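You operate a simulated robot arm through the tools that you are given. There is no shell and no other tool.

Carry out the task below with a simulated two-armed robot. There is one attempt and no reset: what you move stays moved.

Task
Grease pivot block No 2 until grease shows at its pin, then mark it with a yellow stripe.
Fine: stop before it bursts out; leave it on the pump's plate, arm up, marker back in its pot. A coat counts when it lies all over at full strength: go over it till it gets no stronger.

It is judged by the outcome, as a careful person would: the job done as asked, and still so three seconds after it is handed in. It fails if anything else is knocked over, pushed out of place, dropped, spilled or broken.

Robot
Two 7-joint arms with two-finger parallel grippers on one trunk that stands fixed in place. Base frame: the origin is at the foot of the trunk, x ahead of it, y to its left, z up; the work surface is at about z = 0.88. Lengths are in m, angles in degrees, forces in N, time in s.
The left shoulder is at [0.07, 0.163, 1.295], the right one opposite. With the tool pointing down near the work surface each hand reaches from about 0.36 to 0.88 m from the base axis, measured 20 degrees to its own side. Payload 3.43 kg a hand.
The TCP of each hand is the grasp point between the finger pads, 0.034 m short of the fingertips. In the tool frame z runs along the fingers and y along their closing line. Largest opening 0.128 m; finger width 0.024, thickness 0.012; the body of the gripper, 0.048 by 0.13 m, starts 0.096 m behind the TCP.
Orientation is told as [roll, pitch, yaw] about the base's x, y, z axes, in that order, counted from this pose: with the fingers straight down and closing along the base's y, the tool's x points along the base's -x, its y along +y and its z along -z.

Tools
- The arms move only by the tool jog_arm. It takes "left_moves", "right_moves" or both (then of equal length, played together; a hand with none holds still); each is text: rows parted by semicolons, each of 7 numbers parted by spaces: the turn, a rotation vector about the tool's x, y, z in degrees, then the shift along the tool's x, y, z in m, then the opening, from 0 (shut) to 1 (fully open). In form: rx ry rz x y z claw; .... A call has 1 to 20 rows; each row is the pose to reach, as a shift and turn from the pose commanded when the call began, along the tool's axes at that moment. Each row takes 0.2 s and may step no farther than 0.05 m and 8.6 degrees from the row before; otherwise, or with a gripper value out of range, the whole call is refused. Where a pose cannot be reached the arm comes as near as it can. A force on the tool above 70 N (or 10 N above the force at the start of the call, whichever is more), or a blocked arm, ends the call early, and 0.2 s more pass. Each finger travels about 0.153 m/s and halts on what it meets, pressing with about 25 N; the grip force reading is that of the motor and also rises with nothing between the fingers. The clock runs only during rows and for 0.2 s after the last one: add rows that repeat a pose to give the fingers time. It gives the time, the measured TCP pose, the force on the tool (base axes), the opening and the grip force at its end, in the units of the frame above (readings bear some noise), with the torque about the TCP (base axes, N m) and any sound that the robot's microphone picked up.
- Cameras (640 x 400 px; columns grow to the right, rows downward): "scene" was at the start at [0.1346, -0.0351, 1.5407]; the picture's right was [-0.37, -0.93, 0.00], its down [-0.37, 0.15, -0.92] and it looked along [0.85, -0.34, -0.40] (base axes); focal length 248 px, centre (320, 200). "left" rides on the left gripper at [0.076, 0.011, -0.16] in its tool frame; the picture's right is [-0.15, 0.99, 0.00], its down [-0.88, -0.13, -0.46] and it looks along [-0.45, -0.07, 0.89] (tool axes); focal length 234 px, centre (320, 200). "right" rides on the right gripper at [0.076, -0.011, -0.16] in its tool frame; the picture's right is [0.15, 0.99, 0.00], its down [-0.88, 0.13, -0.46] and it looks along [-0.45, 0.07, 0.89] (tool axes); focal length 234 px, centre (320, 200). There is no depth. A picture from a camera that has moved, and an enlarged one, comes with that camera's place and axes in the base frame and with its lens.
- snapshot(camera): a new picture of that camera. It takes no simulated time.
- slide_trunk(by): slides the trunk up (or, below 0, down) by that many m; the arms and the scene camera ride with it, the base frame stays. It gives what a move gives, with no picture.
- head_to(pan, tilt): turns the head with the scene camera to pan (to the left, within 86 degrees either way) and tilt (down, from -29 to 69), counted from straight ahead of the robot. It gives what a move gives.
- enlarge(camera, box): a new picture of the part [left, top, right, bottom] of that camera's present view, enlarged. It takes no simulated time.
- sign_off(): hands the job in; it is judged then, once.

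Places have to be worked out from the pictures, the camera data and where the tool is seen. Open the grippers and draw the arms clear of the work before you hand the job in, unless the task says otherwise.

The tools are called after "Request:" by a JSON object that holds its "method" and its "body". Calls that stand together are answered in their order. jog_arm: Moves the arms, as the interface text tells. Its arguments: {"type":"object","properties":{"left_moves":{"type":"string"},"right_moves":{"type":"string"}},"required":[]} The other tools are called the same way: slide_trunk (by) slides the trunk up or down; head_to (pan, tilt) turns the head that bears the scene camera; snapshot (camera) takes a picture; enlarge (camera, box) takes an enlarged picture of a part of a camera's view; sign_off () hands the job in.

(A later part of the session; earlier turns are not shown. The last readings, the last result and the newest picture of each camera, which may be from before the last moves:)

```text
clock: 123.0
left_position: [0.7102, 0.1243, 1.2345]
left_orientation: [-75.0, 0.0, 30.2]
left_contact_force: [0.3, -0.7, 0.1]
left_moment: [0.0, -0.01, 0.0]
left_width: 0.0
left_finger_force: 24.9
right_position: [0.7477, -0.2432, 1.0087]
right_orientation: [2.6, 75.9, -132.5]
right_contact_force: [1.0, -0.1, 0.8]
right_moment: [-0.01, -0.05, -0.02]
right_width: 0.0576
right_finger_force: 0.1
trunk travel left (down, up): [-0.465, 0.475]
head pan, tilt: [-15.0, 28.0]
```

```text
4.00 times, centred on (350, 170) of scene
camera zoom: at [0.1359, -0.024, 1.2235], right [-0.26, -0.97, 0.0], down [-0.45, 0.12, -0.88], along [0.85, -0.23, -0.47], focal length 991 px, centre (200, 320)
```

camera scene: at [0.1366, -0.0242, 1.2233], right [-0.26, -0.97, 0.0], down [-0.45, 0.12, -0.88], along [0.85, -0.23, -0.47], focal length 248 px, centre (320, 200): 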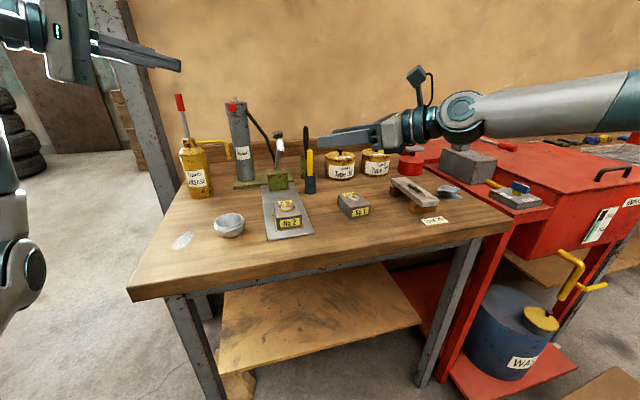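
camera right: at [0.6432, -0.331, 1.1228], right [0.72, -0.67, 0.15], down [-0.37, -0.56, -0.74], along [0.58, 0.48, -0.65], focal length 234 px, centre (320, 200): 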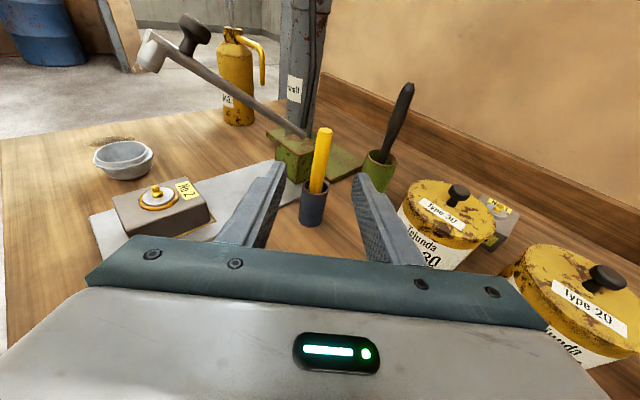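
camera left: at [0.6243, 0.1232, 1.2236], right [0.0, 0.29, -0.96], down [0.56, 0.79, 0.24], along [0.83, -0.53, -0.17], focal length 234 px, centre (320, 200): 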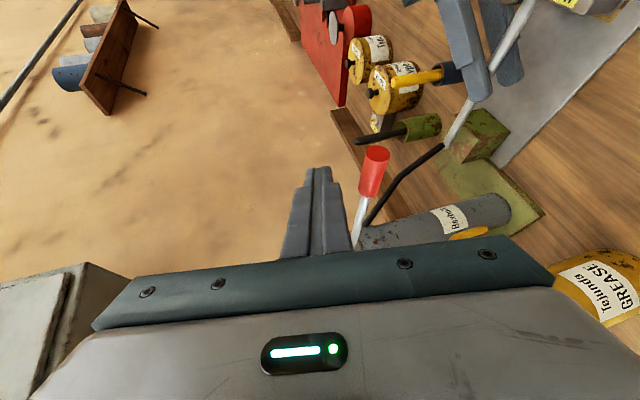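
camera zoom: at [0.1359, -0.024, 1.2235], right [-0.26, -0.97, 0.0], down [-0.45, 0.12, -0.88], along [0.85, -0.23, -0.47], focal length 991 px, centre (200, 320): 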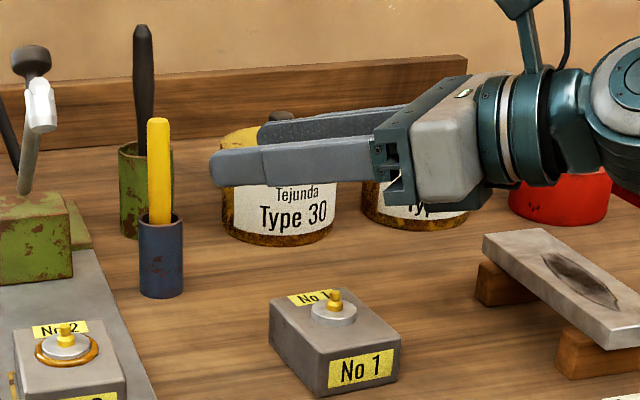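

The marker is centred between the fingers. Advancing along the hand's axis so the marker comes between the pads.

Request:
{"method": "jog_arm", "body": {"right_moves": "0 0 0 0 0 0.03 0.45; 0 0 0 0 0 0.06 0.45; 0 0 0 0 0 0.085 0.45; 0 0 0 0 0 0.095 0.45; 0 0 0 0 0 0.095 0.45"}}

Request:
{"method": "snapshot", "body": {"camera": "right"}}

Request:
{"method": "enlarge", "body": {"camera": "scene", "box": [270, 130, 382, 200]}}

```text
clock: 124.2
left_position: [0.7118, 0.1245, 1.234]
left_orientation: [-75.0, 0.0, 30.1]
left_contact_force: [-0.3, 0.4, -0.7]
left_moment: [0.01, 0.02, -0.02]
left_width: 0.0
left_finger_force: 25.1
right_position: [0.8142, -0.1778, 0.9862]
right_orientation: [2.5, 75.5, -132.6]
right_contact_force: [0.3, 0.3, 0.1]
right_moment: [0.02, -0.03, -0.01]
right_width: 0.0578
right_finger_force: 0.0
trunk travel left (down, up): [-0.465, 0.475]
head pan, tilt: [-15.0, 28.0]
```

```text
taken
camera right: at [0.708, -0.266, 1.0994], right [0.72, -0.67, 0.15], down [-0.37, -0.56, -0.74], along [0.58, 0.48, -0.66], focal length 234 px, centre (320, 200)
```

right: 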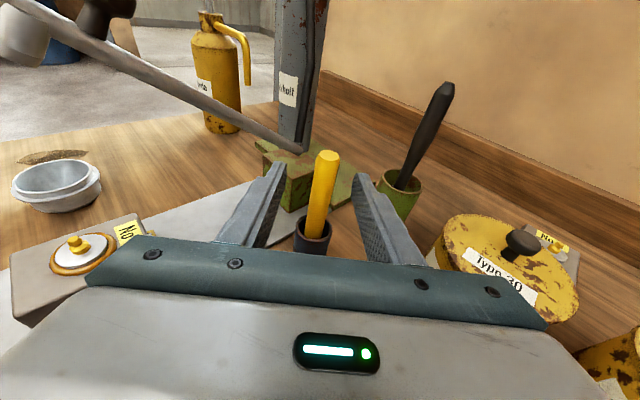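

```text
5.71 times, centred on (326, 165) of scene
camera zoom: at [0.1367, -0.0243, 1.2233], right [-0.26, -0.97, 0.0], down [-0.45, 0.12, -0.88], along [0.85, -0.23, -0.47], focal length 1416 px, centre (286, 400)
```

zoom: 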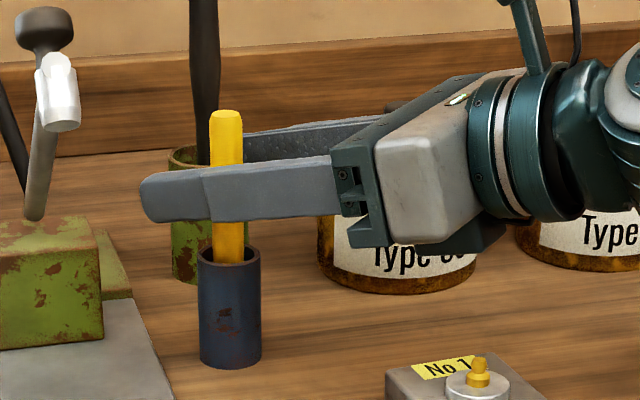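

The marker is at the pads, above the pot rim. Closing the fingers on it.

Request:
{"method": "jog_arm", "body": {"right_moves": "0 0 0 0 0 0 0.3; 0 0 0 0 0 0 0.18; 0 0 0 0 0 0 0.08; 0 0 0 0 0 0 0.05; 0 0 0 0 0 0 0.05"}}

Request:
{"method": "snapshot", "body": {"camera": "right"}}

Request:
{"method": "enlarge", "body": {"camera": "scene", "box": [270, 130, 382, 200]}}

```text
clock: 125.4
left_position: [0.7129, 0.1236, 1.2338]
left_orientation: [-75.1, 0.0, 30.1]
left_contact_force: [0.3, 0.4, -0.3]
left_moment: [0.0, 0.01, 0.01]
left_width: 0.0
left_finger_force: 25.0
right_position: [0.8136, -0.1791, 0.9869]
right_orientation: [2.6, 75.5, -132.7]
right_contact_force: [0.6, 0.1, 0.5]
right_moment: [0.04, -0.01, 0.01]
right_width: 0.0146
right_finger_force: 24.3
trunk travel left (down, up): [-0.465, 0.475]
head pan, tilt: [-15.0, 28.0]
```

```text
taken
camera right: at [0.7078, -0.2662, 1.0996], right [0.72, -0.67, 0.15], down [-0.37, -0.56, -0.74], along [0.58, 0.48, -0.66], focal length 234 px, centre (320, 200)
```

right: 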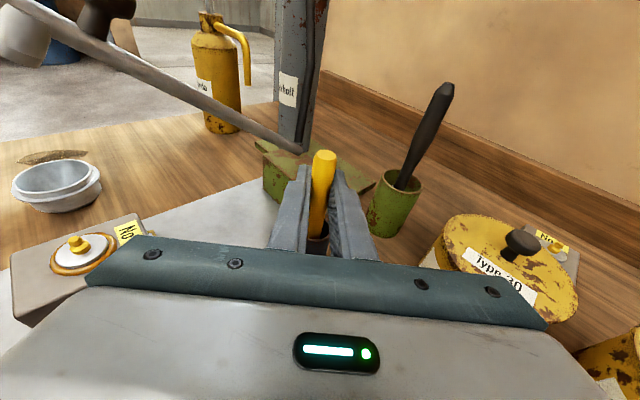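

```text
5.71 times, centred on (326, 165) of scene
camera zoom: at [0.1366, -0.0243, 1.2234], right [-0.26, -0.97, 0.0], down [-0.45, 0.12, -0.88], along [0.85, -0.23, -0.47], focal length 1416 px, centre (286, 400)
```

zoom: 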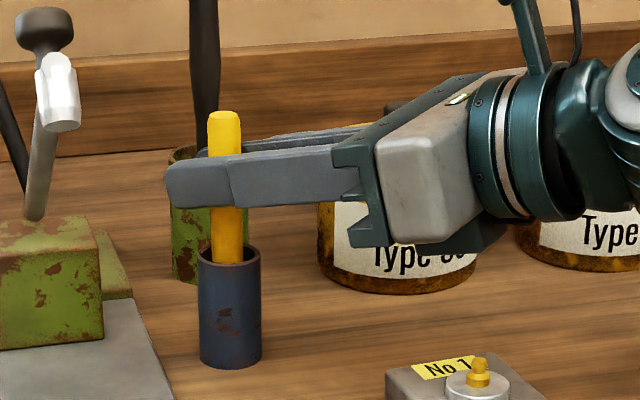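

Marker held (14.6 mm, 24 N). I note the release pose (0.814, -0.1785, 0.9866) for later and lift straight up 10 cm.

Request:
{"method": "jog_arm", "body": {"right_moves": "0 0 0 0.0097 0.0001 -0.0025 0.05; 0 0 0 0.0242 0.0002 -0.0061 0.05; 0 0 0 0.0485 0.0005 -0.0123 0.05; 0 0 0 0.0727 0.0007 -0.0184 0.05; 0 0 0 0.097 0.0009 -0.0245 0.05; 0 0 0 0.097 0.0009 -0.0245 0.05"}}

Request:
{"method": "snapshot", "body": {"camera": "right"}}

Request:
{"method": "enlarge", "body": {"camera": "scene", "box": [270, 110, 382, 200]}}

```text
clock: 126.8
left_position: [0.7125, 0.1233, 1.2338]
left_orientation: [-75.0, 0.0, 30.0]
left_contact_force: [-0.1, 0.1, 0.4]
left_moment: [-0.02, 0.02, 0.0]
left_width: 0.0
left_finger_force: 24.9
right_position: [0.8144, -0.1792, 1.0867]
right_orientation: [2.5, 75.6, -132.7]
right_contact_force: [-0.2, 0.2, 0.3]
right_moment: [0.02, -0.01, 0.0]
right_width: 0.0145
right_finger_force: 25.1
trunk travel left (down, up): [-0.465, 0.475]
head pan, tilt: [-15.0, 28.0]
```

```text
taken
camera right: at [0.7087, -0.2668, 1.199], right [0.72, -0.67, 0.15], down [-0.37, -0.56, -0.74], along [0.58, 0.48, -0.66], focal length 234 px, centre (320, 200)
```

right: 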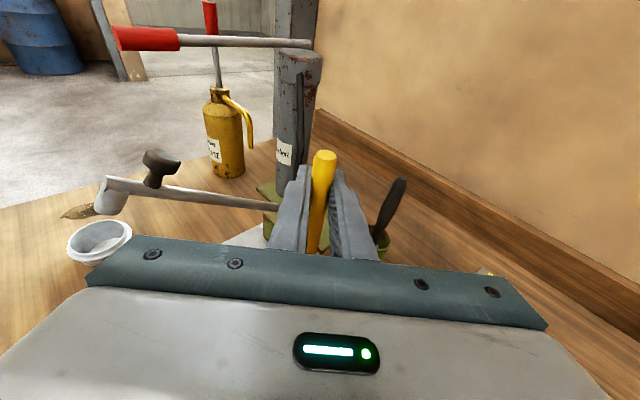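

```text
4.44 times, centred on (326, 155) of scene
camera zoom: at [0.1371, -0.0245, 1.2233], right [-0.26, -0.97, 0.0], down [-0.45, 0.12, -0.88], along [0.85, -0.23, -0.47], focal length 1101 px, centre (293, 400)
```

zoom: 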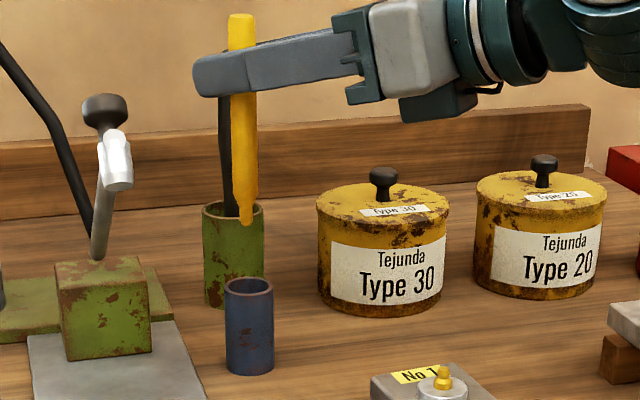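

The marker is out and its tip is yellow; it is about 0.131 m long, with the tip 0.103 m below the grip point. I'll check the tip, then carry it round toward the front of block No 2, clear of the raised arm.

Request:
{"method": "enlarge", "body": {"camera": "scene", "box": [300, 110, 340, 170]}}

Request:
{"method": "jog_arm", "body": {"right_moves": "0 0 0 -0.0047 -0.0245 -0.0302 0.05; 0 0 0 -0.0093 -0.0491 -0.0605 0.05; 0 0 0 -0.014 -0.0736 -0.0907 0.05; 0 0 0 -0.0186 -0.0982 -0.121 0.05; 0 0 0 -0.0233 -0.1227 -0.1512 0.05; 0 0 0 -0.0233 -0.1227 -0.1512 0.05"}}

Request:
{"method": "snapshot", "body": {"camera": "scene"}}

Request:
{"method": "snapshot", "body": {"camera": "right"}}

```text
6.67 times, centred on (320, 140) of scene
camera zoom: at [0.1371, -0.0245, 1.2233], right [-0.26, -0.97, 0.0], down [-0.45, 0.12, -0.88], along [0.85, -0.23, -0.47], focal length 1652 px, centre (320, 600)
```

zoom: 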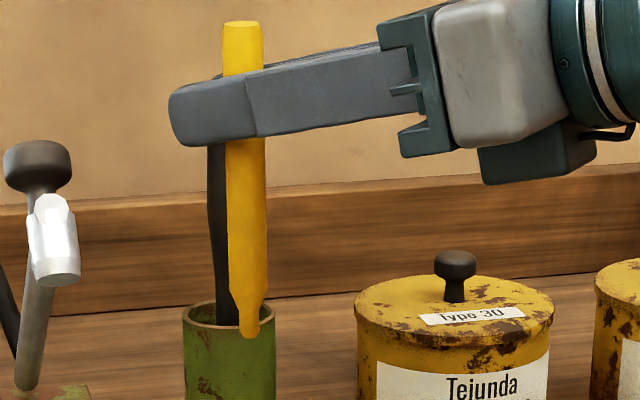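

```text
clock: 128.2
left_position: [0.7135, 0.1254, 1.2337]
left_orientation: [-75.0, 0.1, 30.0]
left_contact_force: [0.1, 0.1, 0.5]
left_moment: [-0.03, 0.05, -0.06]
left_width: 0.0
left_finger_force: 25.1
right_position: [0.6208, -0.2004, 1.1]
right_orientation: [2.2, 75.7, -132.9]
right_contact_force: [0.0, 0.3, -0.5]
right_moment: [0.0, 0.01, 0.03]
right_width: 0.0144
right_finger_force: 24.5
trunk travel left (down, up): [-0.465, 0.475]
head pan, tilt: [-15.0, 28.0]
```

```text
taken
camera scene: at [0.1377, -0.0242, 1.2232], right [-0.26, -0.97, 0.0], down [-0.45, 0.12, -0.88], along [0.85, -0.23, -0.47], focal length 248 px, centre (320, 200)
```

scene: 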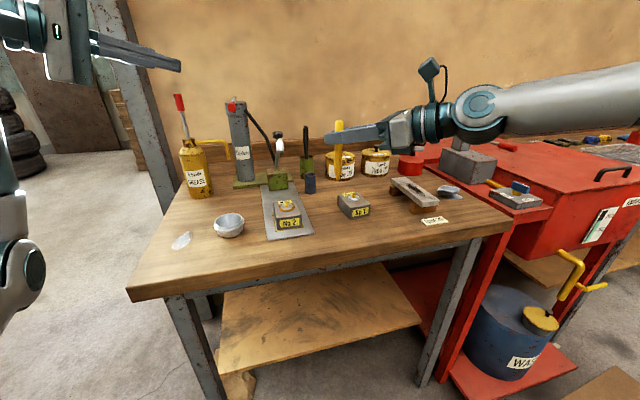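

```text
taken
camera right: at [0.5148, -0.2876, 1.213], right [0.72, -0.67, 0.15], down [-0.37, -0.56, -0.74], along [0.58, 0.48, -0.66], focal length 234 px, centre (320, 200)
```

right: 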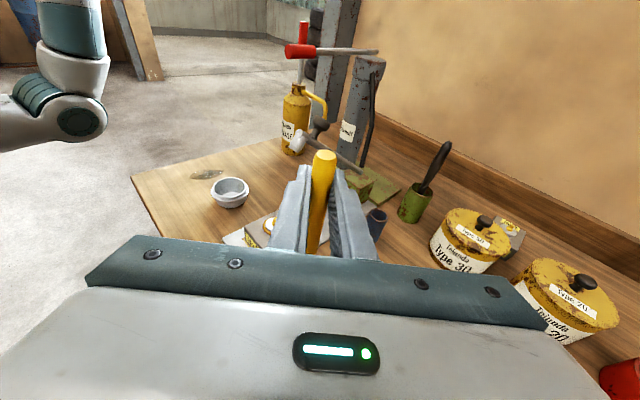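

Moving the marker above the right end of the front strip on block No 2, about 2.5 cm above its top.

Request:
{"method": "jog_arm", "body": {"right_moves": "0 0 0 -0.0061 -0.0137 0.0212 0.05; 0 0 0 -0.0122 -0.0273 0.0424 0.05; 0 0 0 -0.0183 -0.041 0.0637 0.05; 0 0 0 -0.0244 -0.0547 0.0849 0.05; 0 0 0 -0.0244 -0.0547 0.0849 0.05"}}

Request:
{"method": "enlarge", "body": {"camera": "scene", "box": [240, 120, 368, 250]}}

Request:
{"method": "snapshot", "body": {"camera": "right"}}

Request:
{"method": "snapshot", "body": {"camera": "left"}}

```text
clock: 129.4
left_position: [0.7111, 0.1239, 1.2332]
left_orientation: [-75.0, 0.0, 30.1]
left_contact_force: [0.5, 0.9, 0.1]
left_moment: [0.03, -0.01, 0.0]
left_width: 0.0001
left_finger_force: 24.3
right_position: [0.6349, -0.1092, 1.0544]
right_orientation: [2.4, 75.7, -132.7]
right_contact_force: [0.1, -0.3, 0.0]
right_moment: [0.03, -0.04, -0.01]
right_width: 0.0145
right_finger_force: 25.0
trunk travel left (down, up): [-0.465, 0.475]
head pan, tilt: [-15.0, 28.0]
```

```text
3.08 times, centred on (304, 185) of scene
camera zoom: at [0.1362, -0.0249, 1.2234], right [-0.26, -0.97, 0.0], down [-0.45, 0.12, -0.88], along [0.85, -0.23, -0.47], focal length 762 px, centre (369, 246)
```

zoom: 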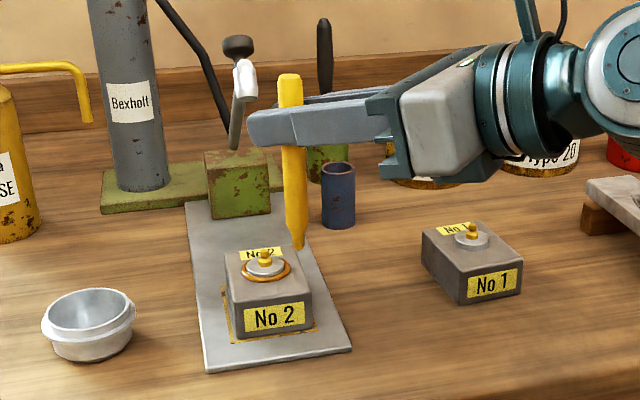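

```text
taken
camera right: at [0.529, -0.1967, 1.1671], right [0.72, -0.67, 0.15], down [-0.37, -0.56, -0.74], along [0.58, 0.48, -0.65], focal length 234 px, centre (320, 200)
```

right: 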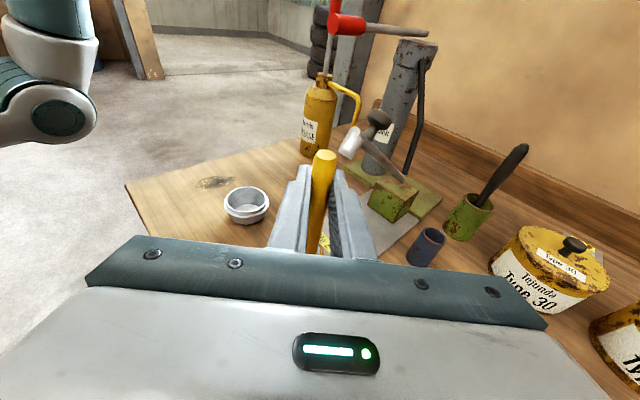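

```text
taken
camera left: at [0.5668, 0.2213, 1.2653], right [0.0, 0.3, -0.96], down [0.56, 0.79, 0.24], along [0.83, -0.53, -0.17], focal length 234 px, centre (320, 200)
```

left: 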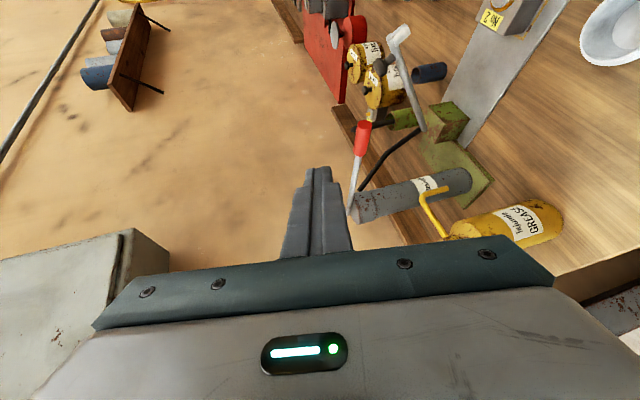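

The tip is at about (0.638, -0.104, 0.951), over the front strip. Lowering gently toward the surface.

Request:
{"method": "jog_arm", "body": {"right_moves": "0 0 0 -0.0097 -0.0001 0.0025 0.05; 0 0 0 -0.0194 -0.0002 0.0049 0.05; 0 0 0 -0.0194 -0.0002 0.0049 0.05"}}

Request:
{"method": "enlarge", "body": {"camera": "scene", "box": [268, 180, 332, 240]}}

```text
clock: 130.2
left_position: [0.7118, 0.1246, 1.2354]
left_orientation: [-75.1, 0.1, 30.1]
left_contact_force: [-0.2, -0.3, -0.8]
left_moment: [0.0, -0.01, 0.02]
left_width: 0.0
left_finger_force: 25.3
right_position: [0.6349, -0.1083, 1.0342]
right_orientation: [2.4, 75.6, -132.7]
right_contact_force: [-0.4, 0.3, -0.4]
right_moment: [0.01, 0.0, -0.01]
right_width: 0.0145
right_finger_force: 24.7
trunk travel left (down, up): [-0.465, 0.475]
head pan, tilt: [-15.0, 28.0]
```

```text
6.67 times, centred on (300, 210) of scene
camera zoom: at [0.1365, -0.0243, 1.2234], right [-0.26, -0.97, 0.0], down [-0.45, 0.12, -0.88], along [0.85, -0.23, -0.47], focal length 1652 px, centre (453, 133)
```

zoom: 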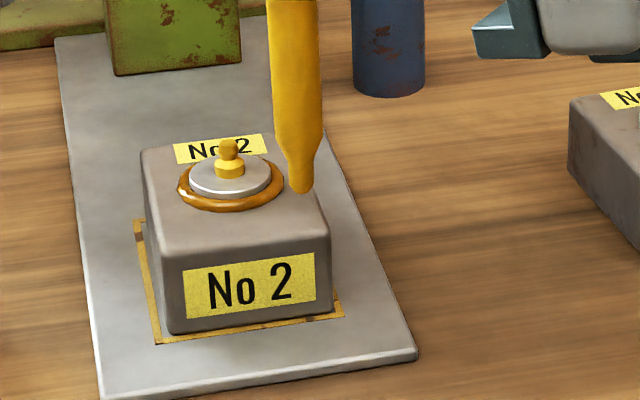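

The tip is still about 1 cm above the surface (block top ≈ 0.920); the strip between grease ring (x ≈ 0.648) and front edge (x ≈ 0.630) is clear for x = 0.638. Lowering further in small steps until I feel contact.

Request:
{"method": "jog_arm", "body": {"right_moves": "0 0 0 -0.0039 0 0.001 0.05; 0 0 0 -0.0068 -0.0001 0.0017 0.05; 0 0 0 -0.0068 -0.0001 0.0017 0.05"}}

Request:
{"method": "enlarge", "body": {"camera": "scene", "box": [268, 180, 332, 240]}}

```text
clock: 131.0
left_position: [0.7114, 0.1253, 1.2347]
left_orientation: [-75.0, 0.0, 30.1]
left_contact_force: [0.1, -0.2, -0.5]
left_moment: [0.02, 0.01, 0.01]
left_width: 0.0002
left_finger_force: 24.9
right_position: [0.6346, -0.1083, 1.0279]
right_orientation: [2.4, 75.8, -132.5]
right_contact_force: [1.0, 0.7, -0.9]
right_moment: [0.04, -0.05, -0.01]
right_width: 0.0144
right_finger_force: 25.0
trunk travel left (down, up): [-0.465, 0.475]
head pan, tilt: [-15.0, 28.0]
```

```text
6.67 times, centred on (300, 210) of scene
camera zoom: at [0.1366, -0.0243, 1.2233], right [-0.26, -0.97, 0.0], down [-0.45, 0.12, -0.88], along [0.85, -0.23, -0.47], focal length 1652 px, centre (453, 133)
```

zoom: 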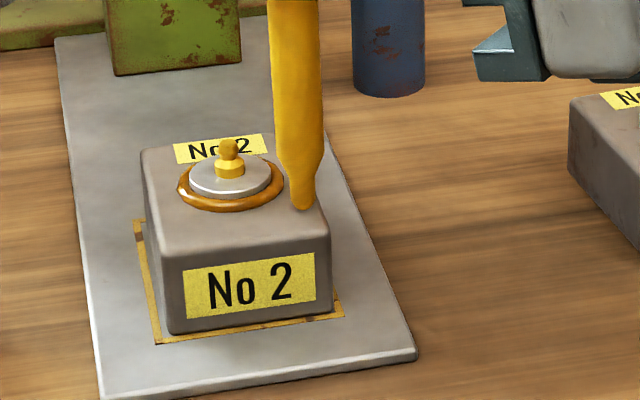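

Request:
{"method": "jog_arm", "body": {"right_moves": "0 0 0 -0.0019 0 0.0005 0.05; 0 0 0 -0.0034 0 0.0009 0.05; 0 0 0 -0.0034 0 0.0009 0.05"}}

Request:
{"method": "enlarge", "body": {"camera": "scene", "box": [284, 195, 316, 225]}}

```text
clock: 131.8
left_position: [0.7119, 0.1241, 1.2355]
left_orientation: [-74.9, -0.1, 30.1]
left_contact_force: [-0.9, -0.4, 0.6]
left_moment: [-0.04, -0.03, 0.0]
left_width: 0.0
left_finger_force: 24.6
right_position: [0.635, -0.1085, 1.0251]
right_orientation: [2.5, 75.7, -132.6]
right_contact_force: [1.1, 0.4, 1.6]
right_moment: [0.01, 0.0, 0.05]
right_width: 0.0145
right_finger_force: 25.3
trunk travel left (down, up): [-0.465, 0.475]
head pan, tilt: [-15.0, 28.0]
```

```text
13.33 times, centred on (300, 210) of scene
camera zoom: at [0.1366, -0.0243, 1.2234], right [-0.26, -0.97, 0.0], down [-0.45, 0.12, -0.88], along [0.85, -0.23, -0.47], focal length 3304 px, centre (587, 67)
```

zoom: 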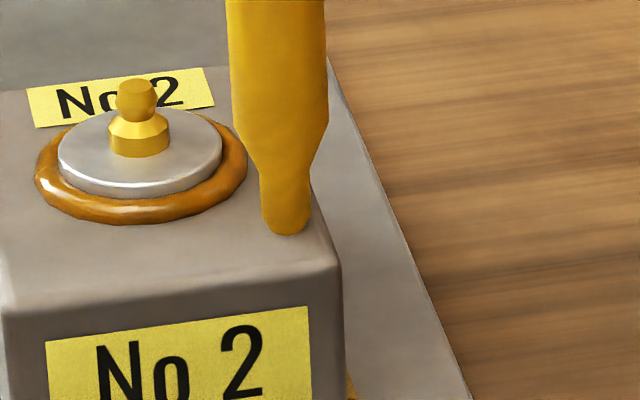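

Just touching (1.6 N). I press 1.5 mm more and draw one slow pass to the left across the block, then look.

Request:
{"method": "jog_arm", "body": {"right_moves": "0 0 0 -0.0015 0 0.0004 0.05; 0 0 0 -0.0001 -0.0057 0.0059 0.05; 0 0 0 0.0014 -0.0113 0.0113 0.05; 0 0 0 0.0028 -0.017 0.0168 0.05; 0 0 0 0.0042 -0.0227 0.0223 0.05; 0 0 0 0.0057 -0.0283 0.0278 0.05; 0 0 0 0.0071 -0.034 0.0332 0.05; 0 0 0 0.0071 -0.034 0.0332 0.05"}}

Request:
{"method": "enlarge", "body": {"camera": "scene", "box": [268, 180, 332, 240]}}

Request:
{"method": "snapshot", "body": {"camera": "right"}}

```text
clock: 133.6
left_position: [0.7112, 0.1245, 1.2358]
left_orientation: [-75.0, -0.1, 30.1]
left_contact_force: [-0.4, -0.2, 0.0]
left_moment: [0.01, 0.01, 0.02]
left_width: 0.0002
left_finger_force: 25.3
right_position: [0.6344, -0.0599, 1.024]
right_orientation: [3.0, 75.9, -132.2]
right_contact_force: [0.9, -2.2, 14.3]
right_moment: [-0.19, -0.25, -0.01]
right_width: 0.0146
right_finger_force: 24.9
trunk travel left (down, up): [-0.465, 0.475]
head pan, tilt: [-15.0, 28.0]
```

```text
6.67 times, centred on (300, 210) of scene
camera zoom: at [0.1353, -0.0245, 1.2236], right [-0.26, -0.97, 0.0], down [-0.45, 0.12, -0.88], along [0.85, -0.23, -0.47], focal length 1652 px, centre (453, 133)
```

zoom: 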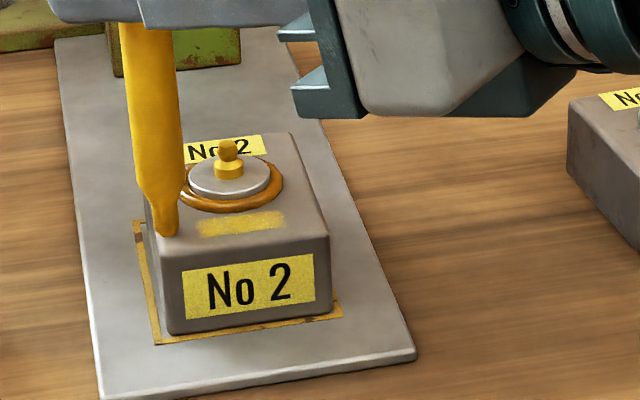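

```text
taken
camera right: at [0.5285, -0.1471, 1.1361], right [0.72, -0.67, 0.15], down [-0.37, -0.56, -0.74], along [0.59, 0.48, -0.65], focal length 234 px, centre (320, 200)
```

right: 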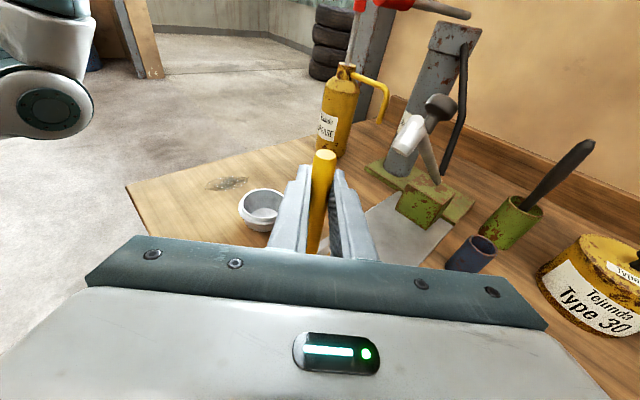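

A yellow stripe appears in front of the pin, still partial in strength (about 12 × 32 mm, centred near (0.640, -0.082)). I ease the pressure 1 mm and go back over it, then again 4 mm farther in.

Request:
{"method": "jog_arm", "body": {"right_moves": "0 0 0 0.001 0 -0.0002 0.05; 0 0 0 -0.0007 0.0067 -0.0066 0.05; 0 0 0 -0.0024 0.0133 -0.013 0.05; 0 0 0 -0.0041 0.02 -0.0195 0.05; 0 0 0 -0.0058 0.0266 -0.0259 0.05; 0 0 0 -0.0074 0.0333 -0.0323 0.05; 0 0 0 -0.0067 0.0361 -0.0295 0.05; 0 0 0 -0.0051 0.0294 -0.0231 0.05; 0 0 0 -0.0034 0.0228 -0.0167 0.05; 0 0 0 -0.0017 0.0161 -0.0102 0.05; 0 0 0 0 0.0095 -0.0038 0.05; 0 0 0 0.0017 0.0028 0.0026 0.05; 0 0 0 0.0017 0.0028 0.0026 0.05"}}

Request:
{"method": "enlarge", "body": {"camera": "scene", "box": [268, 180, 332, 240]}}

Request:
{"method": "enlarge", "body": {"camera": "scene", "box": [284, 195, 316, 225]}}

```text
clock: 136.4
left_position: [0.7112, 0.1252, 1.2356]
left_orientation: [-75.1, -0.1, 30.1]
left_contact_force: [0.4, 0.1, -0.3]
left_moment: [-0.01, 0.01, 0.0]
left_width: 0.0
left_finger_force: 25.2
right_position: [0.6394, -0.059, 1.0242]
right_orientation: [2.6, 75.7, -132.5]
right_contact_force: [0.0, -2.0, 9.2]
right_moment: [-0.13, -0.11, -0.05]
right_width: 0.0148
right_finger_force: 24.9
trunk travel left (down, up): [-0.465, 0.475]
head pan, tilt: [-15.0, 28.0]
```

```text
6.67 times, centred on (300, 210) of scene
camera zoom: at [0.1358, -0.0245, 1.2235], right [-0.26, -0.97, 0.0], down [-0.45, 0.12, -0.88], along [0.85, -0.23, -0.47], focal length 1652 px, centre (453, 133)
```

zoom: 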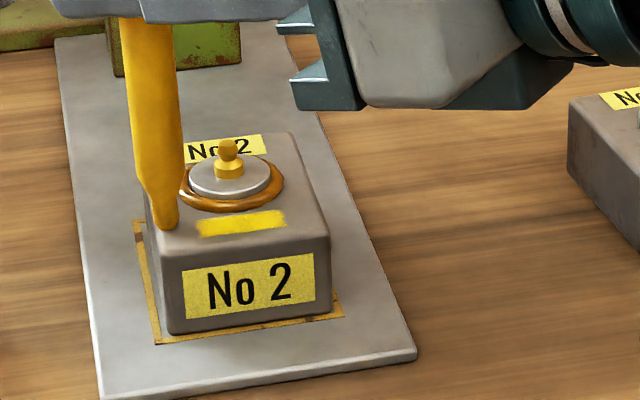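

```text
13.33 times, centred on (300, 210) of scene
camera zoom: at [0.1358, -0.0245, 1.2235], right [-0.26, -0.97, 0.0], down [-0.45, 0.12, -0.88], along [0.85, -0.23, -0.47], focal length 3304 px, centre (587, 67)
```

zoom: 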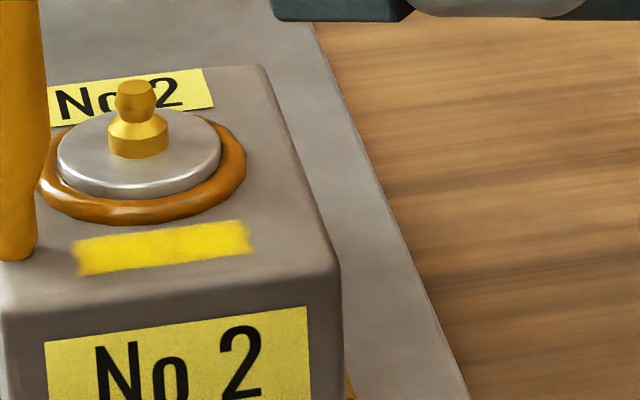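

The stripe is clearly stronger but its ends and right part are still a bit weak. I'll go over it with four more passes at slightly different x.

Request:
{"method": "jog_arm", "body": {"right_moves": "0 0 0 -0.0022 0.0085 -0.0082 0.05; 0 0 0 -0.0043 0.017 -0.0164 0.05; 0 0 0 -0.0065 0.0255 -0.0246 0.05; 0 0 0 -0.0086 0.034 -0.0328 0.05; 0 0 0 -0.0091 0.0319 -0.0349 0.05; 0 0 0 -0.007 0.0234 -0.0267 0.05; 0 0 0 -0.0048 0.0149 -0.0185 0.05; 0 0 0 -0.0027 0.0064 -0.0103 0.05; 0 0 0 -0.0005 -0.0021 -0.0021 0.05; 0 0 0 -0.001 -0.0042 -0.0041 0.05; 0 0 0 -0.0032 0.0043 -0.0123 0.05; 0 0 0 -0.0053 0.0128 -0.0205 0.05; 0 0 0 -0.0075 0.0213 -0.0287 0.05; 0 0 0 -0.0096 0.0298 -0.0369 0.05; 0 0 0 -0.0089 0.033 -0.0339 0.05; 0 0 0 -0.0067 0.0245 -0.0257 0.05; 0 0 0 -0.0046 0.016 -0.0175 0.05; 0 0 0 -0.0024 0.0075 -0.0093 0.05; 0 0 0 -0.0003 -0.0011 -0.001 0.05"}}

Request:
{"method": "enlarge", "body": {"camera": "scene", "box": [284, 195, 316, 225]}}

Request:
{"method": "enlarge", "body": {"camera": "scene", "box": [248, 150, 344, 250]}}

```text
clock: 140.4
left_position: [0.7122, 0.1248, 1.2357]
left_orientation: [-75.0, 0.0, 30.1]
left_contact_force: [0.3, 0.3, 0.5]
left_moment: [0.03, -0.05, 0.0]
left_width: 0.0
left_finger_force: 25.1
right_position: [0.6374, -0.0594, 1.0234]
right_orientation: [2.5, 75.7, -132.6]
right_contact_force: [0.2, 1.0, 0.9]
right_moment: [0.05, -0.02, 0.02]
right_width: 0.0144
right_finger_force: 24.3
trunk travel left (down, up): [-0.465, 0.475]
head pan, tilt: [-15.0, 28.0]
```

```text
13.33 times, centred on (300, 210) of scene
camera zoom: at [0.1366, -0.0238, 1.2234], right [-0.26, -0.97, 0.0], down [-0.45, 0.12, -0.88], along [0.85, -0.23, -0.47], focal length 3304 px, centre (587, 67)
```

zoom: 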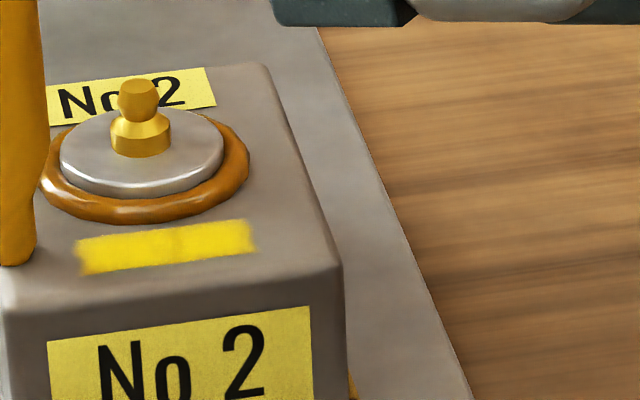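

```text
4.00 times, centred on (296, 200) of scene
camera zoom: at [0.1366, -0.0238, 1.2234], right [-0.26, -0.97, 0.0], down [-0.45, 0.12, -0.88], along [0.85, -0.23, -0.47], focal length 991 px, centre (416, 200)
```

zoom: 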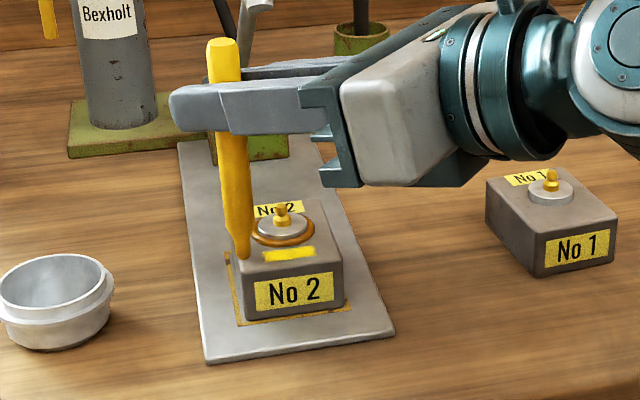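

Contact has become very light (0.9 N), so those passes did little. I lower 2 mm and repeat passes, ending with a force check.

Request:
{"method": "jog_arm", "body": {"right_moves": "0 0 0 -0.0019 0 0.0005 0.05; 0 0 0 -0.0041 0.0085 -0.0077 0.05; 0 0 0 -0.0062 0.017 -0.0159 0.05; 0 0 0 -0.0084 0.0255 -0.0241 0.05; 0 0 0 -0.0105 0.034 -0.0323 0.05; 0 0 0 -0.01 0.0361 -0.0302 0.05; 0 0 0 -0.0079 0.0276 -0.022 0.05; 0 0 0 -0.0057 0.0191 -0.0138 0.05; 0 0 0 -0.0036 0.0106 -0.0056 0.05; 0 0 0 -0.0014 0.0021 0.0026 0.05; 0 0 0 -0.0014 0.0021 0.0026 0.05"}}

Request:
{"method": "enlarge", "body": {"camera": "scene", "box": [284, 195, 316, 225]}}

```text
clock: 142.8
left_position: [0.7101, 0.124, 1.2358]
left_orientation: [-74.9, -0.1, 30.0]
left_contact_force: [-0.1, 0.5, -0.1]
left_moment: [-0.01, 0.01, 0.0]
left_width: 0.0
left_finger_force: 25.1
right_position: [0.64, -0.0591, 1.0237]
right_orientation: [2.8, 75.9, -132.4]
right_contact_force: [1.6, -3.5, 17.9]
right_moment: [-0.26, -0.28, -0.06]
right_width: 0.0146
right_finger_force: 24.4
trunk travel left (down, up): [-0.465, 0.475]
head pan, tilt: [-15.0, 28.0]
```

```text
13.33 times, centred on (300, 210) of scene
camera zoom: at [0.1351, -0.0246, 1.2236], right [-0.26, -0.97, 0.0], down [-0.45, 0.12, -0.88], along [0.85, -0.23, -0.47], focal length 3304 px, centre (587, 67)
```

zoom: 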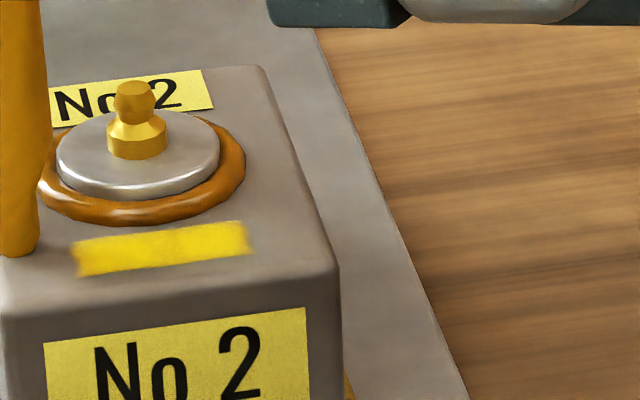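

Contact is firm now (18 N at the left end). I'll ease slightly and do four more full passes covering the stripe's width.

Request:
{"method": "jog_arm", "body": {"right_moves": "0 0 0 -0.0014 0.0085 -0.0084 0.05; 0 0 0 -0.0035 0.017 -0.0166 0.05; 0 0 0 -0.0057 0.0255 -0.0248 0.05; 0 0 0 -0.0078 0.034 -0.033 0.05; 0 0 0 -0.0083 0.0319 -0.0351 0.05; 0 0 0 -0.0062 0.0234 -0.0269 0.05; 0 0 0 -0.004 0.0149 -0.0187 0.05; 0 0 0 -0.0019 0.0064 -0.0105 0.05; 0 0 0 0.0003 -0.0021 -0.0023 0.05; 0 0 0 -0.0002 -0.0042 -0.0043 0.05; 0 0 0 -0.0024 0.0043 -0.0125 0.05; 0 0 0 -0.0045 0.0128 -0.0207 0.05; 0 0 0 -0.0067 0.0213 -0.0289 0.05; 0 0 0 -0.0088 0.0298 -0.0371 0.05; 0 0 0 -0.0086 0.0308 -0.0361 0.05; 0 0 0 -0.0064 0.0223 -0.0279 0.05; 0 0 0 -0.0043 0.0138 -0.0197 0.05; 0 0 0 -0.0021 0.0053 -0.0115 0.05; 0 0 0 0 -0.0032 -0.0033 0.05"}}

Request:
{"method": "enlarge", "body": {"camera": "scene", "box": [284, 195, 316, 225]}}

```text
clock: 146.8
left_position: [0.712, 0.1244, 1.2345]
left_orientation: [-75.1, -0.1, 30.1]
left_contact_force: [0.1, -0.2, -0.5]
left_moment: [-0.02, 0.05, 0.01]
left_width: 0.0
left_finger_force: 25.1
right_position: [0.636, -0.0594, 1.0229]
right_orientation: [2.6, 75.7, -132.6]
right_contact_force: [0.5, 0.6, 0.0]
right_moment: [0.01, -0.01, -0.01]
right_width: 0.0142
right_finger_force: 25.3
trunk travel left (down, up): [-0.465, 0.475]
head pan, tilt: [-15.0, 28.0]
```

```text
13.33 times, centred on (300, 210) of scene
camera zoom: at [0.1367, -0.0238, 1.2233], right [-0.26, -0.97, 0.0], down [-0.45, 0.12, -0.88], along [0.85, -0.23, -0.47], focal length 3304 px, centre (587, 67)
```

zoom: 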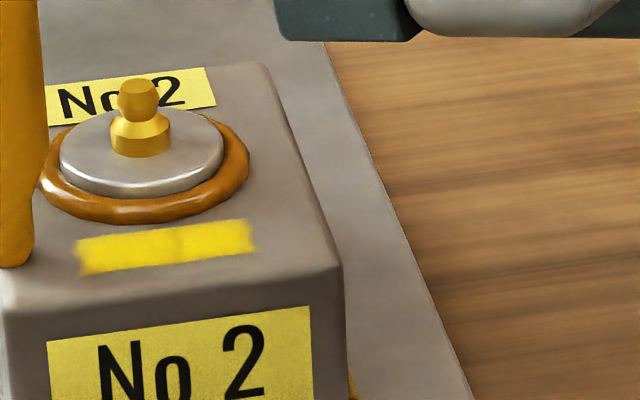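

Let me zoom in as far as possible on the stripe to judge its evenness.

Request:
{"method": "enlarge", "body": {"camera": "scene", "box": [285, 202, 301, 212]}}

Request:
{"method": "snapshot", "body": {"camera": "right"}}

```text
16.00 times, centred on (293, 207) of scene
camera zoom: at [0.1367, -0.0238, 1.2233], right [-0.26, -0.97, 0.0], down [-0.45, 0.12, -0.88], along [0.85, -0.23, -0.47], focal length 3965 px, centre (752, 88)
```

zoom: 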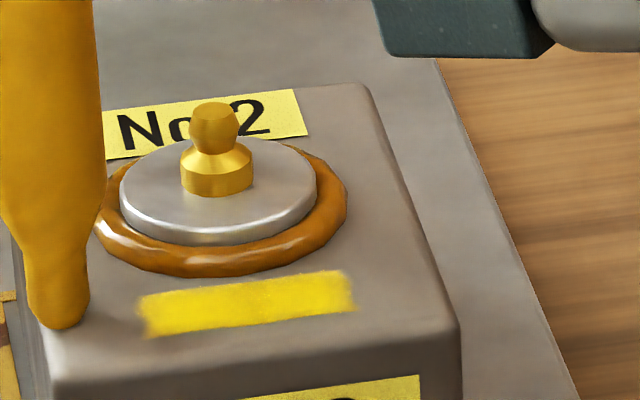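

```text
taken
camera right: at [0.5304, -0.1471, 1.1346], right [0.72, -0.67, 0.15], down [-0.37, -0.56, -0.74], along [0.58, 0.48, -0.66], focal length 234 px, centre (320, 200)
```

right: 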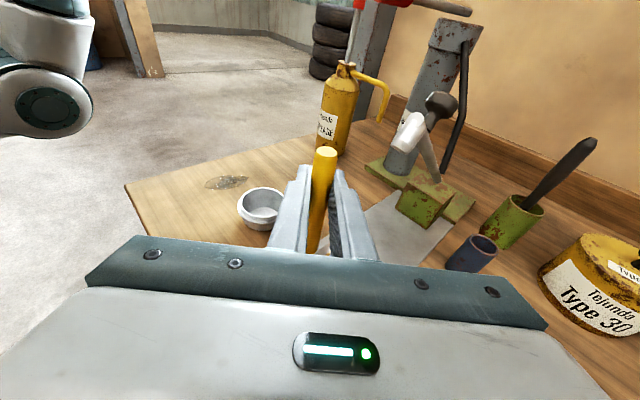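

The stripe looks nearly solid, perhaps slightly weaker toward the lower middle. I'll do another set of slow passes kept within the stripe's length and with a bit more pressure, ending mid-stripe to read the contact force.

Request:
{"method": "jog_arm", "body": {"right_moves": "0 0 0 -0.0024 0.0057 -0.0053 0.05; 0 0 0 -0.0041 0.012 -0.0114 0.05; 0 0 0 -0.0057 0.0184 -0.0176 0.05; 0 0 0 -0.0073 0.0248 -0.0237 0.05; 0 0 0 -0.0089 0.0311 -0.0299 0.05; 0 0 0 -0.0084 0.0332 -0.0278 0.05; 0 0 0 -0.0068 0.0269 -0.0216 0.05; 0 0 0 -0.0052 0.0205 -0.0155 0.05; 0 0 0 -0.0036 0.0141 -0.0093 0.05; 0 0 0 -0.0019 0.0078 -0.0032 0.05; 0 0 0 -0.0027 0.0043 -0.0067 0.05; 0 0 0 -0.0044 0.0106 -0.0128 0.05; 0 0 0 -0.006 0.017 -0.019 0.05; 0 0 0 -0.0076 0.0234 -0.0251 0.05; 0 0 0 -0.0092 0.0297 -0.0313 0.05; 0 0 0 -0.0086 0.0322 -0.0289 0.05; 0 0 0 -0.007 0.0259 -0.0227 0.05; 0 0 0 -0.0054 0.0195 -0.0166 0.05"}}

```text
clock: 150.6
left_position: [0.713, 0.1231, 1.2348]
left_orientation: [-75.0, 0.0, 30.1]
left_contact_force: [0.4, 0.7, 0.3]
left_moment: [0.04, 0.02, 0.01]
left_width: 0.0
left_finger_force: 24.6
right_position: [0.6372, -0.0863, 1.0216]
right_orientation: [2.7, 75.7, -132.4]
right_contact_force: [1.3, -0.6, 5.3]
right_moment: [0.0, -0.07, 0.04]
right_width: 0.0144
right_finger_force: 25.1
trunk travel left (down, up): [-0.465, 0.475]
head pan, tilt: [-15.0, 28.0]
```

Good contact mid-stripe (5.3 N). One more complete set of passes over its whole length and width, then I'll lift and inspect.

Request:
{"method": "jog_arm", "body": {"right_moves": "0 0 0 -0.0018 0.0071 -0.0068 0.05; 0 0 0 -0.0036 0.0141 -0.0137 0.05; 0 0 0 -0.0031 0.0162 -0.0116 0.05; 0 0 0 -0.0013 0.0092 -0.0047 0.05; 0 0 0 0.0005 0.0021 0.0021 0.05; 0 0 0 0.0023 -0.005 0.0089 0.05; 0 0 0 0.0041 -0.012 0.0158 0.05; 0 0 0 0.0036 -0.0141 0.0137 0.05; 0 0 0 0.0018 -0.0071 0.0068 0.05; 0 0 0 0 0 0 0.05; 0 0 0 -0.0018 0.0071 -0.0068 0.05; 0 0 0 -0.0036 0.0141 -0.0137 0.05; 0 0 0 -0.0041 0.012 -0.0158 0.05; 0 0 0 -0.0023 0.005 -0.0089 0.05; 0 0 0 -0.0005 -0.0021 -0.0021 0.05; 0 0 0 0.0013 -0.0092 0.0047 0.05; 0 0 0 0.0031 -0.0162 0.0116 0.05; 0 0 0 0.0018 -0.0071 0.0068 0.05; 0 0 0 0 0 0 0.05"}}

Request:
{"method": "jog_arm", "body": {"right_moves": "0 0 0 0.0097 0 -0.0025 0.05; 0 0 0 0.0291 0.0003 -0.0074 0.05; 0 0 0 0.0485 -0.014 -0.026 0.05; 0 0 0 0.0582 -0.035 -0.047 0.05; 0 0 0 0.0582 -0.035 -0.047 0.05"}}

Request:
{"method": "enlarge", "body": {"camera": "scene", "box": [284, 195, 316, 225]}}

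Request:
{"method": "enlarge", "body": {"camera": "scene", "box": [248, 130, 344, 250]}}

```text
clock: 154.6
left_position: [0.7116, 0.1233, 1.2358]
left_orientation: [-75.0, 0.1, 30.1]
left_contact_force: [-0.3, 0.2, -0.6]
left_moment: [-0.03, 0.01, -0.02]
left_width: 0.0001
left_finger_force: 24.4
right_position: [0.6384, -0.0861, 1.0218]
right_orientation: [2.5, 75.8, -132.6]
right_contact_force: [-1.7, -0.8, 1.9]
right_moment: [-0.06, 0.06, 0.0]
right_width: 0.0145
right_finger_force: 25.3
trunk travel left (down, up): [-0.465, 0.475]
head pan, tilt: [-15.0, 28.0]
```

```text
clock: 155.8
left_position: [0.7133, 0.1242, 1.2342]
left_orientation: [-75.0, 0.0, 30.2]
left_contact_force: [0.4, 0.1, 0.1]
left_moment: [-0.03, 0.04, -0.04]
left_width: 0.0
left_finger_force: 25.1
right_position: [0.5921, -0.0839, 1.0881]
right_orientation: [2.2, 75.7, -133.0]
right_contact_force: [0.5, 0.8, -0.8]
right_moment: [0.0, 0.0, 0.01]
right_width: 0.0146
right_finger_force: 24.8
trunk travel left (down, up): [-0.465, 0.475]
head pan, tilt: [-15.0, 28.0]
```

```text
13.33 times, centred on (300, 210) of scene
camera zoom: at [0.1375, -0.0245, 1.2232], right [-0.26, -0.97, 0.0], down [-0.45, 0.12, -0.88], along [0.85, -0.23, -0.47], focal length 3304 px, centre (587, 67)
```

zoom: 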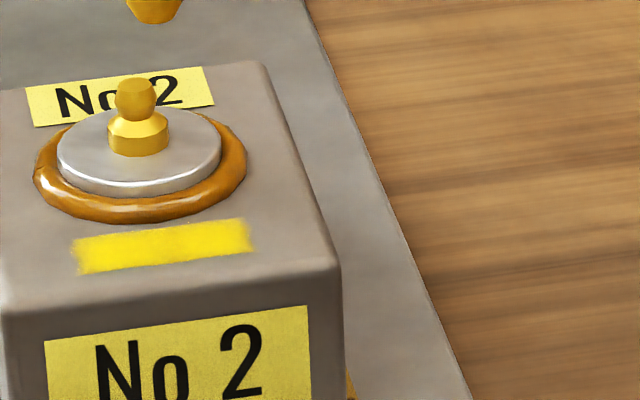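

```text
3.33 times, centred on (296, 190) of scene
camera zoom: at [0.1375, -0.0245, 1.2232], right [-0.26, -0.97, 0.0], down [-0.45, 0.12, -0.88], along [0.85, -0.23, -0.47], focal length 826 px, centre (400, 233)
```

zoom: 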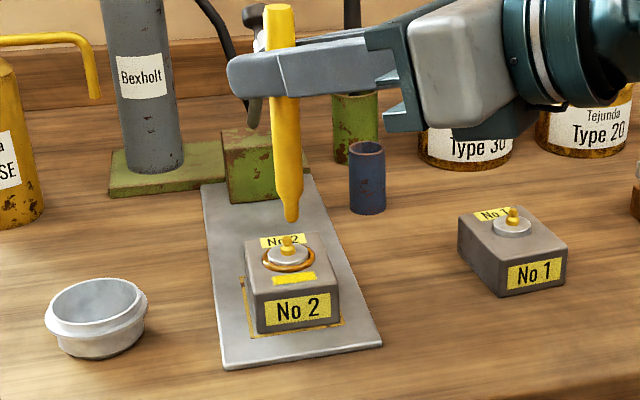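

The stripe looks full and even. To be sure it gets no stronger, I'll go back down along the same path and make one more full set of passes, then compare.

Request:
{"method": "jog_arm", "body": {"right_moves": "0 0 0 -0.0097 0.021 0.021 0.05; 0 0 0 -0.0291 0.0353 0.0396 0.05; 0 0 0 -0.0485 0.035 0.0445 0.05; 0 0 0 -0.0592 0.035 0.0472 0.05; 0 0 0 -0.061 0.0421 0.0404 0.05; 0 0 0 -0.0628 0.0491 0.0335 0.05; 0 0 0 -0.0623 0.0512 0.0356 0.05; 0 0 0 -0.0605 0.0442 0.0425 0.05; 0 0 0 -0.0587 0.0371 0.0493 0.05; 0 0 0 -0.0569 0.03 0.0561 0.05; 0 0 0 -0.0551 0.023 0.063 0.05; 0 0 0 -0.0556 0.0209 0.0609 0.05; 0 0 0 -0.0574 0.0279 0.054 0.05; 0 0 0 -0.0592 0.035 0.0472 0.05; 0 0 0 -0.061 0.0421 0.0404 0.05; 0 0 0 -0.0628 0.0491 0.0335 0.05; 0 0 0 -0.0633 0.047 0.0314 0.05; 0 0 0 -0.0615 0.04 0.0383 0.05; 0 0 0 -0.0597 0.0329 0.0451 0.05; 0 0 0 -0.0579 0.0258 0.0519 0.05"}}

Request:
{"method": "enlarge", "body": {"camera": "scene", "box": [284, 195, 316, 225]}}

```text
clock: 160.0
left_position: [0.7125, 0.1248, 1.2358]
left_orientation: [-75.0, 0.0, 30.1]
left_contact_force: [0.7, -0.4, 0.2]
left_moment: [0.02, 0.01, 0.0]
left_width: 0.0
left_finger_force: 25.2
right_position: [0.6342, -0.076, 1.021]
right_orientation: [2.6, 75.9, -132.5]
right_contact_force: [0.3, -1.8, 7.4]
right_moment: [-0.09, -0.17, -0.01]
right_width: 0.0144
right_finger_force: 25.2
trunk travel left (down, up): [-0.465, 0.475]
head pan, tilt: [-15.0, 28.0]
```

```text
13.33 times, centred on (300, 210) of scene
camera zoom: at [0.1358, -0.0242, 1.2234], right [-0.26, -0.97, 0.0], down [-0.45, 0.12, -0.88], along [0.85, -0.23, -0.47], focal length 3304 px, centre (587, 67)
```

zoom: 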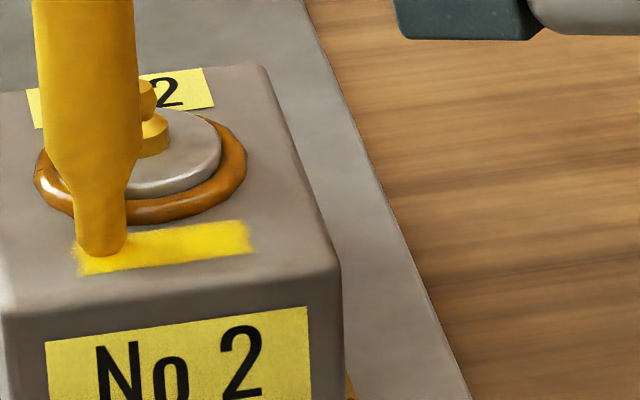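

Contact was firm throughout (7 N). Lifting off and retracting to compare.

Request:
{"method": "jog_arm", "body": {"right_moves": "0 0 0 0.0097 0 -0.0025 0.05; 0 0 0 0.0291 0.0003 -0.0074 0.05; 0 0 0 0.0485 -0.007 -0.02 0.05; 0 0 0 0.0679 -0.02 -0.04 0.05; 0 0 0 0.0679 -0.02 -0.04 0.05"}}

Request:
{"method": "enlarge", "body": {"camera": "scene", "box": [284, 195, 316, 225]}}

Request:
{"method": "snapshot", "body": {"camera": "scene"}}

```text
clock: 161.2
left_position: [0.7142, 0.1239, 1.2337]
left_orientation: [-75.0, 0.1, 30.1]
left_contact_force: [0.8, -0.2, -0.5]
left_moment: [0.02, 0.03, -0.05]
left_width: 0.0
left_finger_force: 24.5
right_position: [0.6065, -0.0781, 1.0939]
right_orientation: [2.2, 75.7, -132.9]
right_contact_force: [0.9, 0.4, -1.0]
right_moment: [-0.01, 0.01, 0.03]
right_width: 0.0146
right_finger_force: 24.6
trunk travel left (down, up): [-0.465, 0.475]
head pan, tilt: [-15.0, 28.0]
```

```text
13.33 times, centred on (300, 210) of scene
camera zoom: at [0.1377, -0.0244, 1.2232], right [-0.26, -0.97, 0.0], down [-0.45, 0.12, -0.88], along [0.85, -0.23, -0.47], focal length 3304 px, centre (587, 67)
```

zoom: 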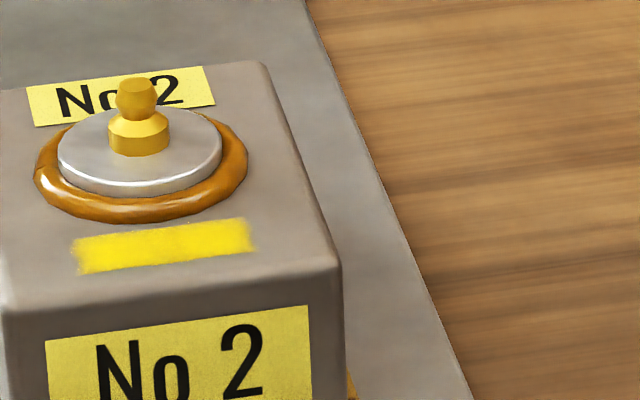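

```text
taken
camera scene: at [0.1377, -0.0244, 1.2232], right [-0.26, -0.97, 0.0], down [-0.45, 0.12, -0.88], along [0.85, -0.23, -0.47], focal length 248 px, centre (320, 200)
```

scene: 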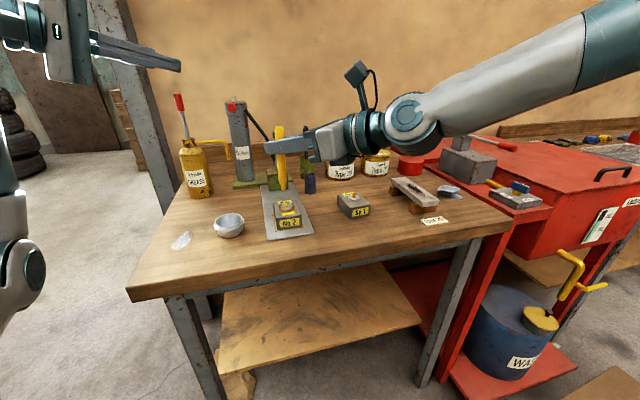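

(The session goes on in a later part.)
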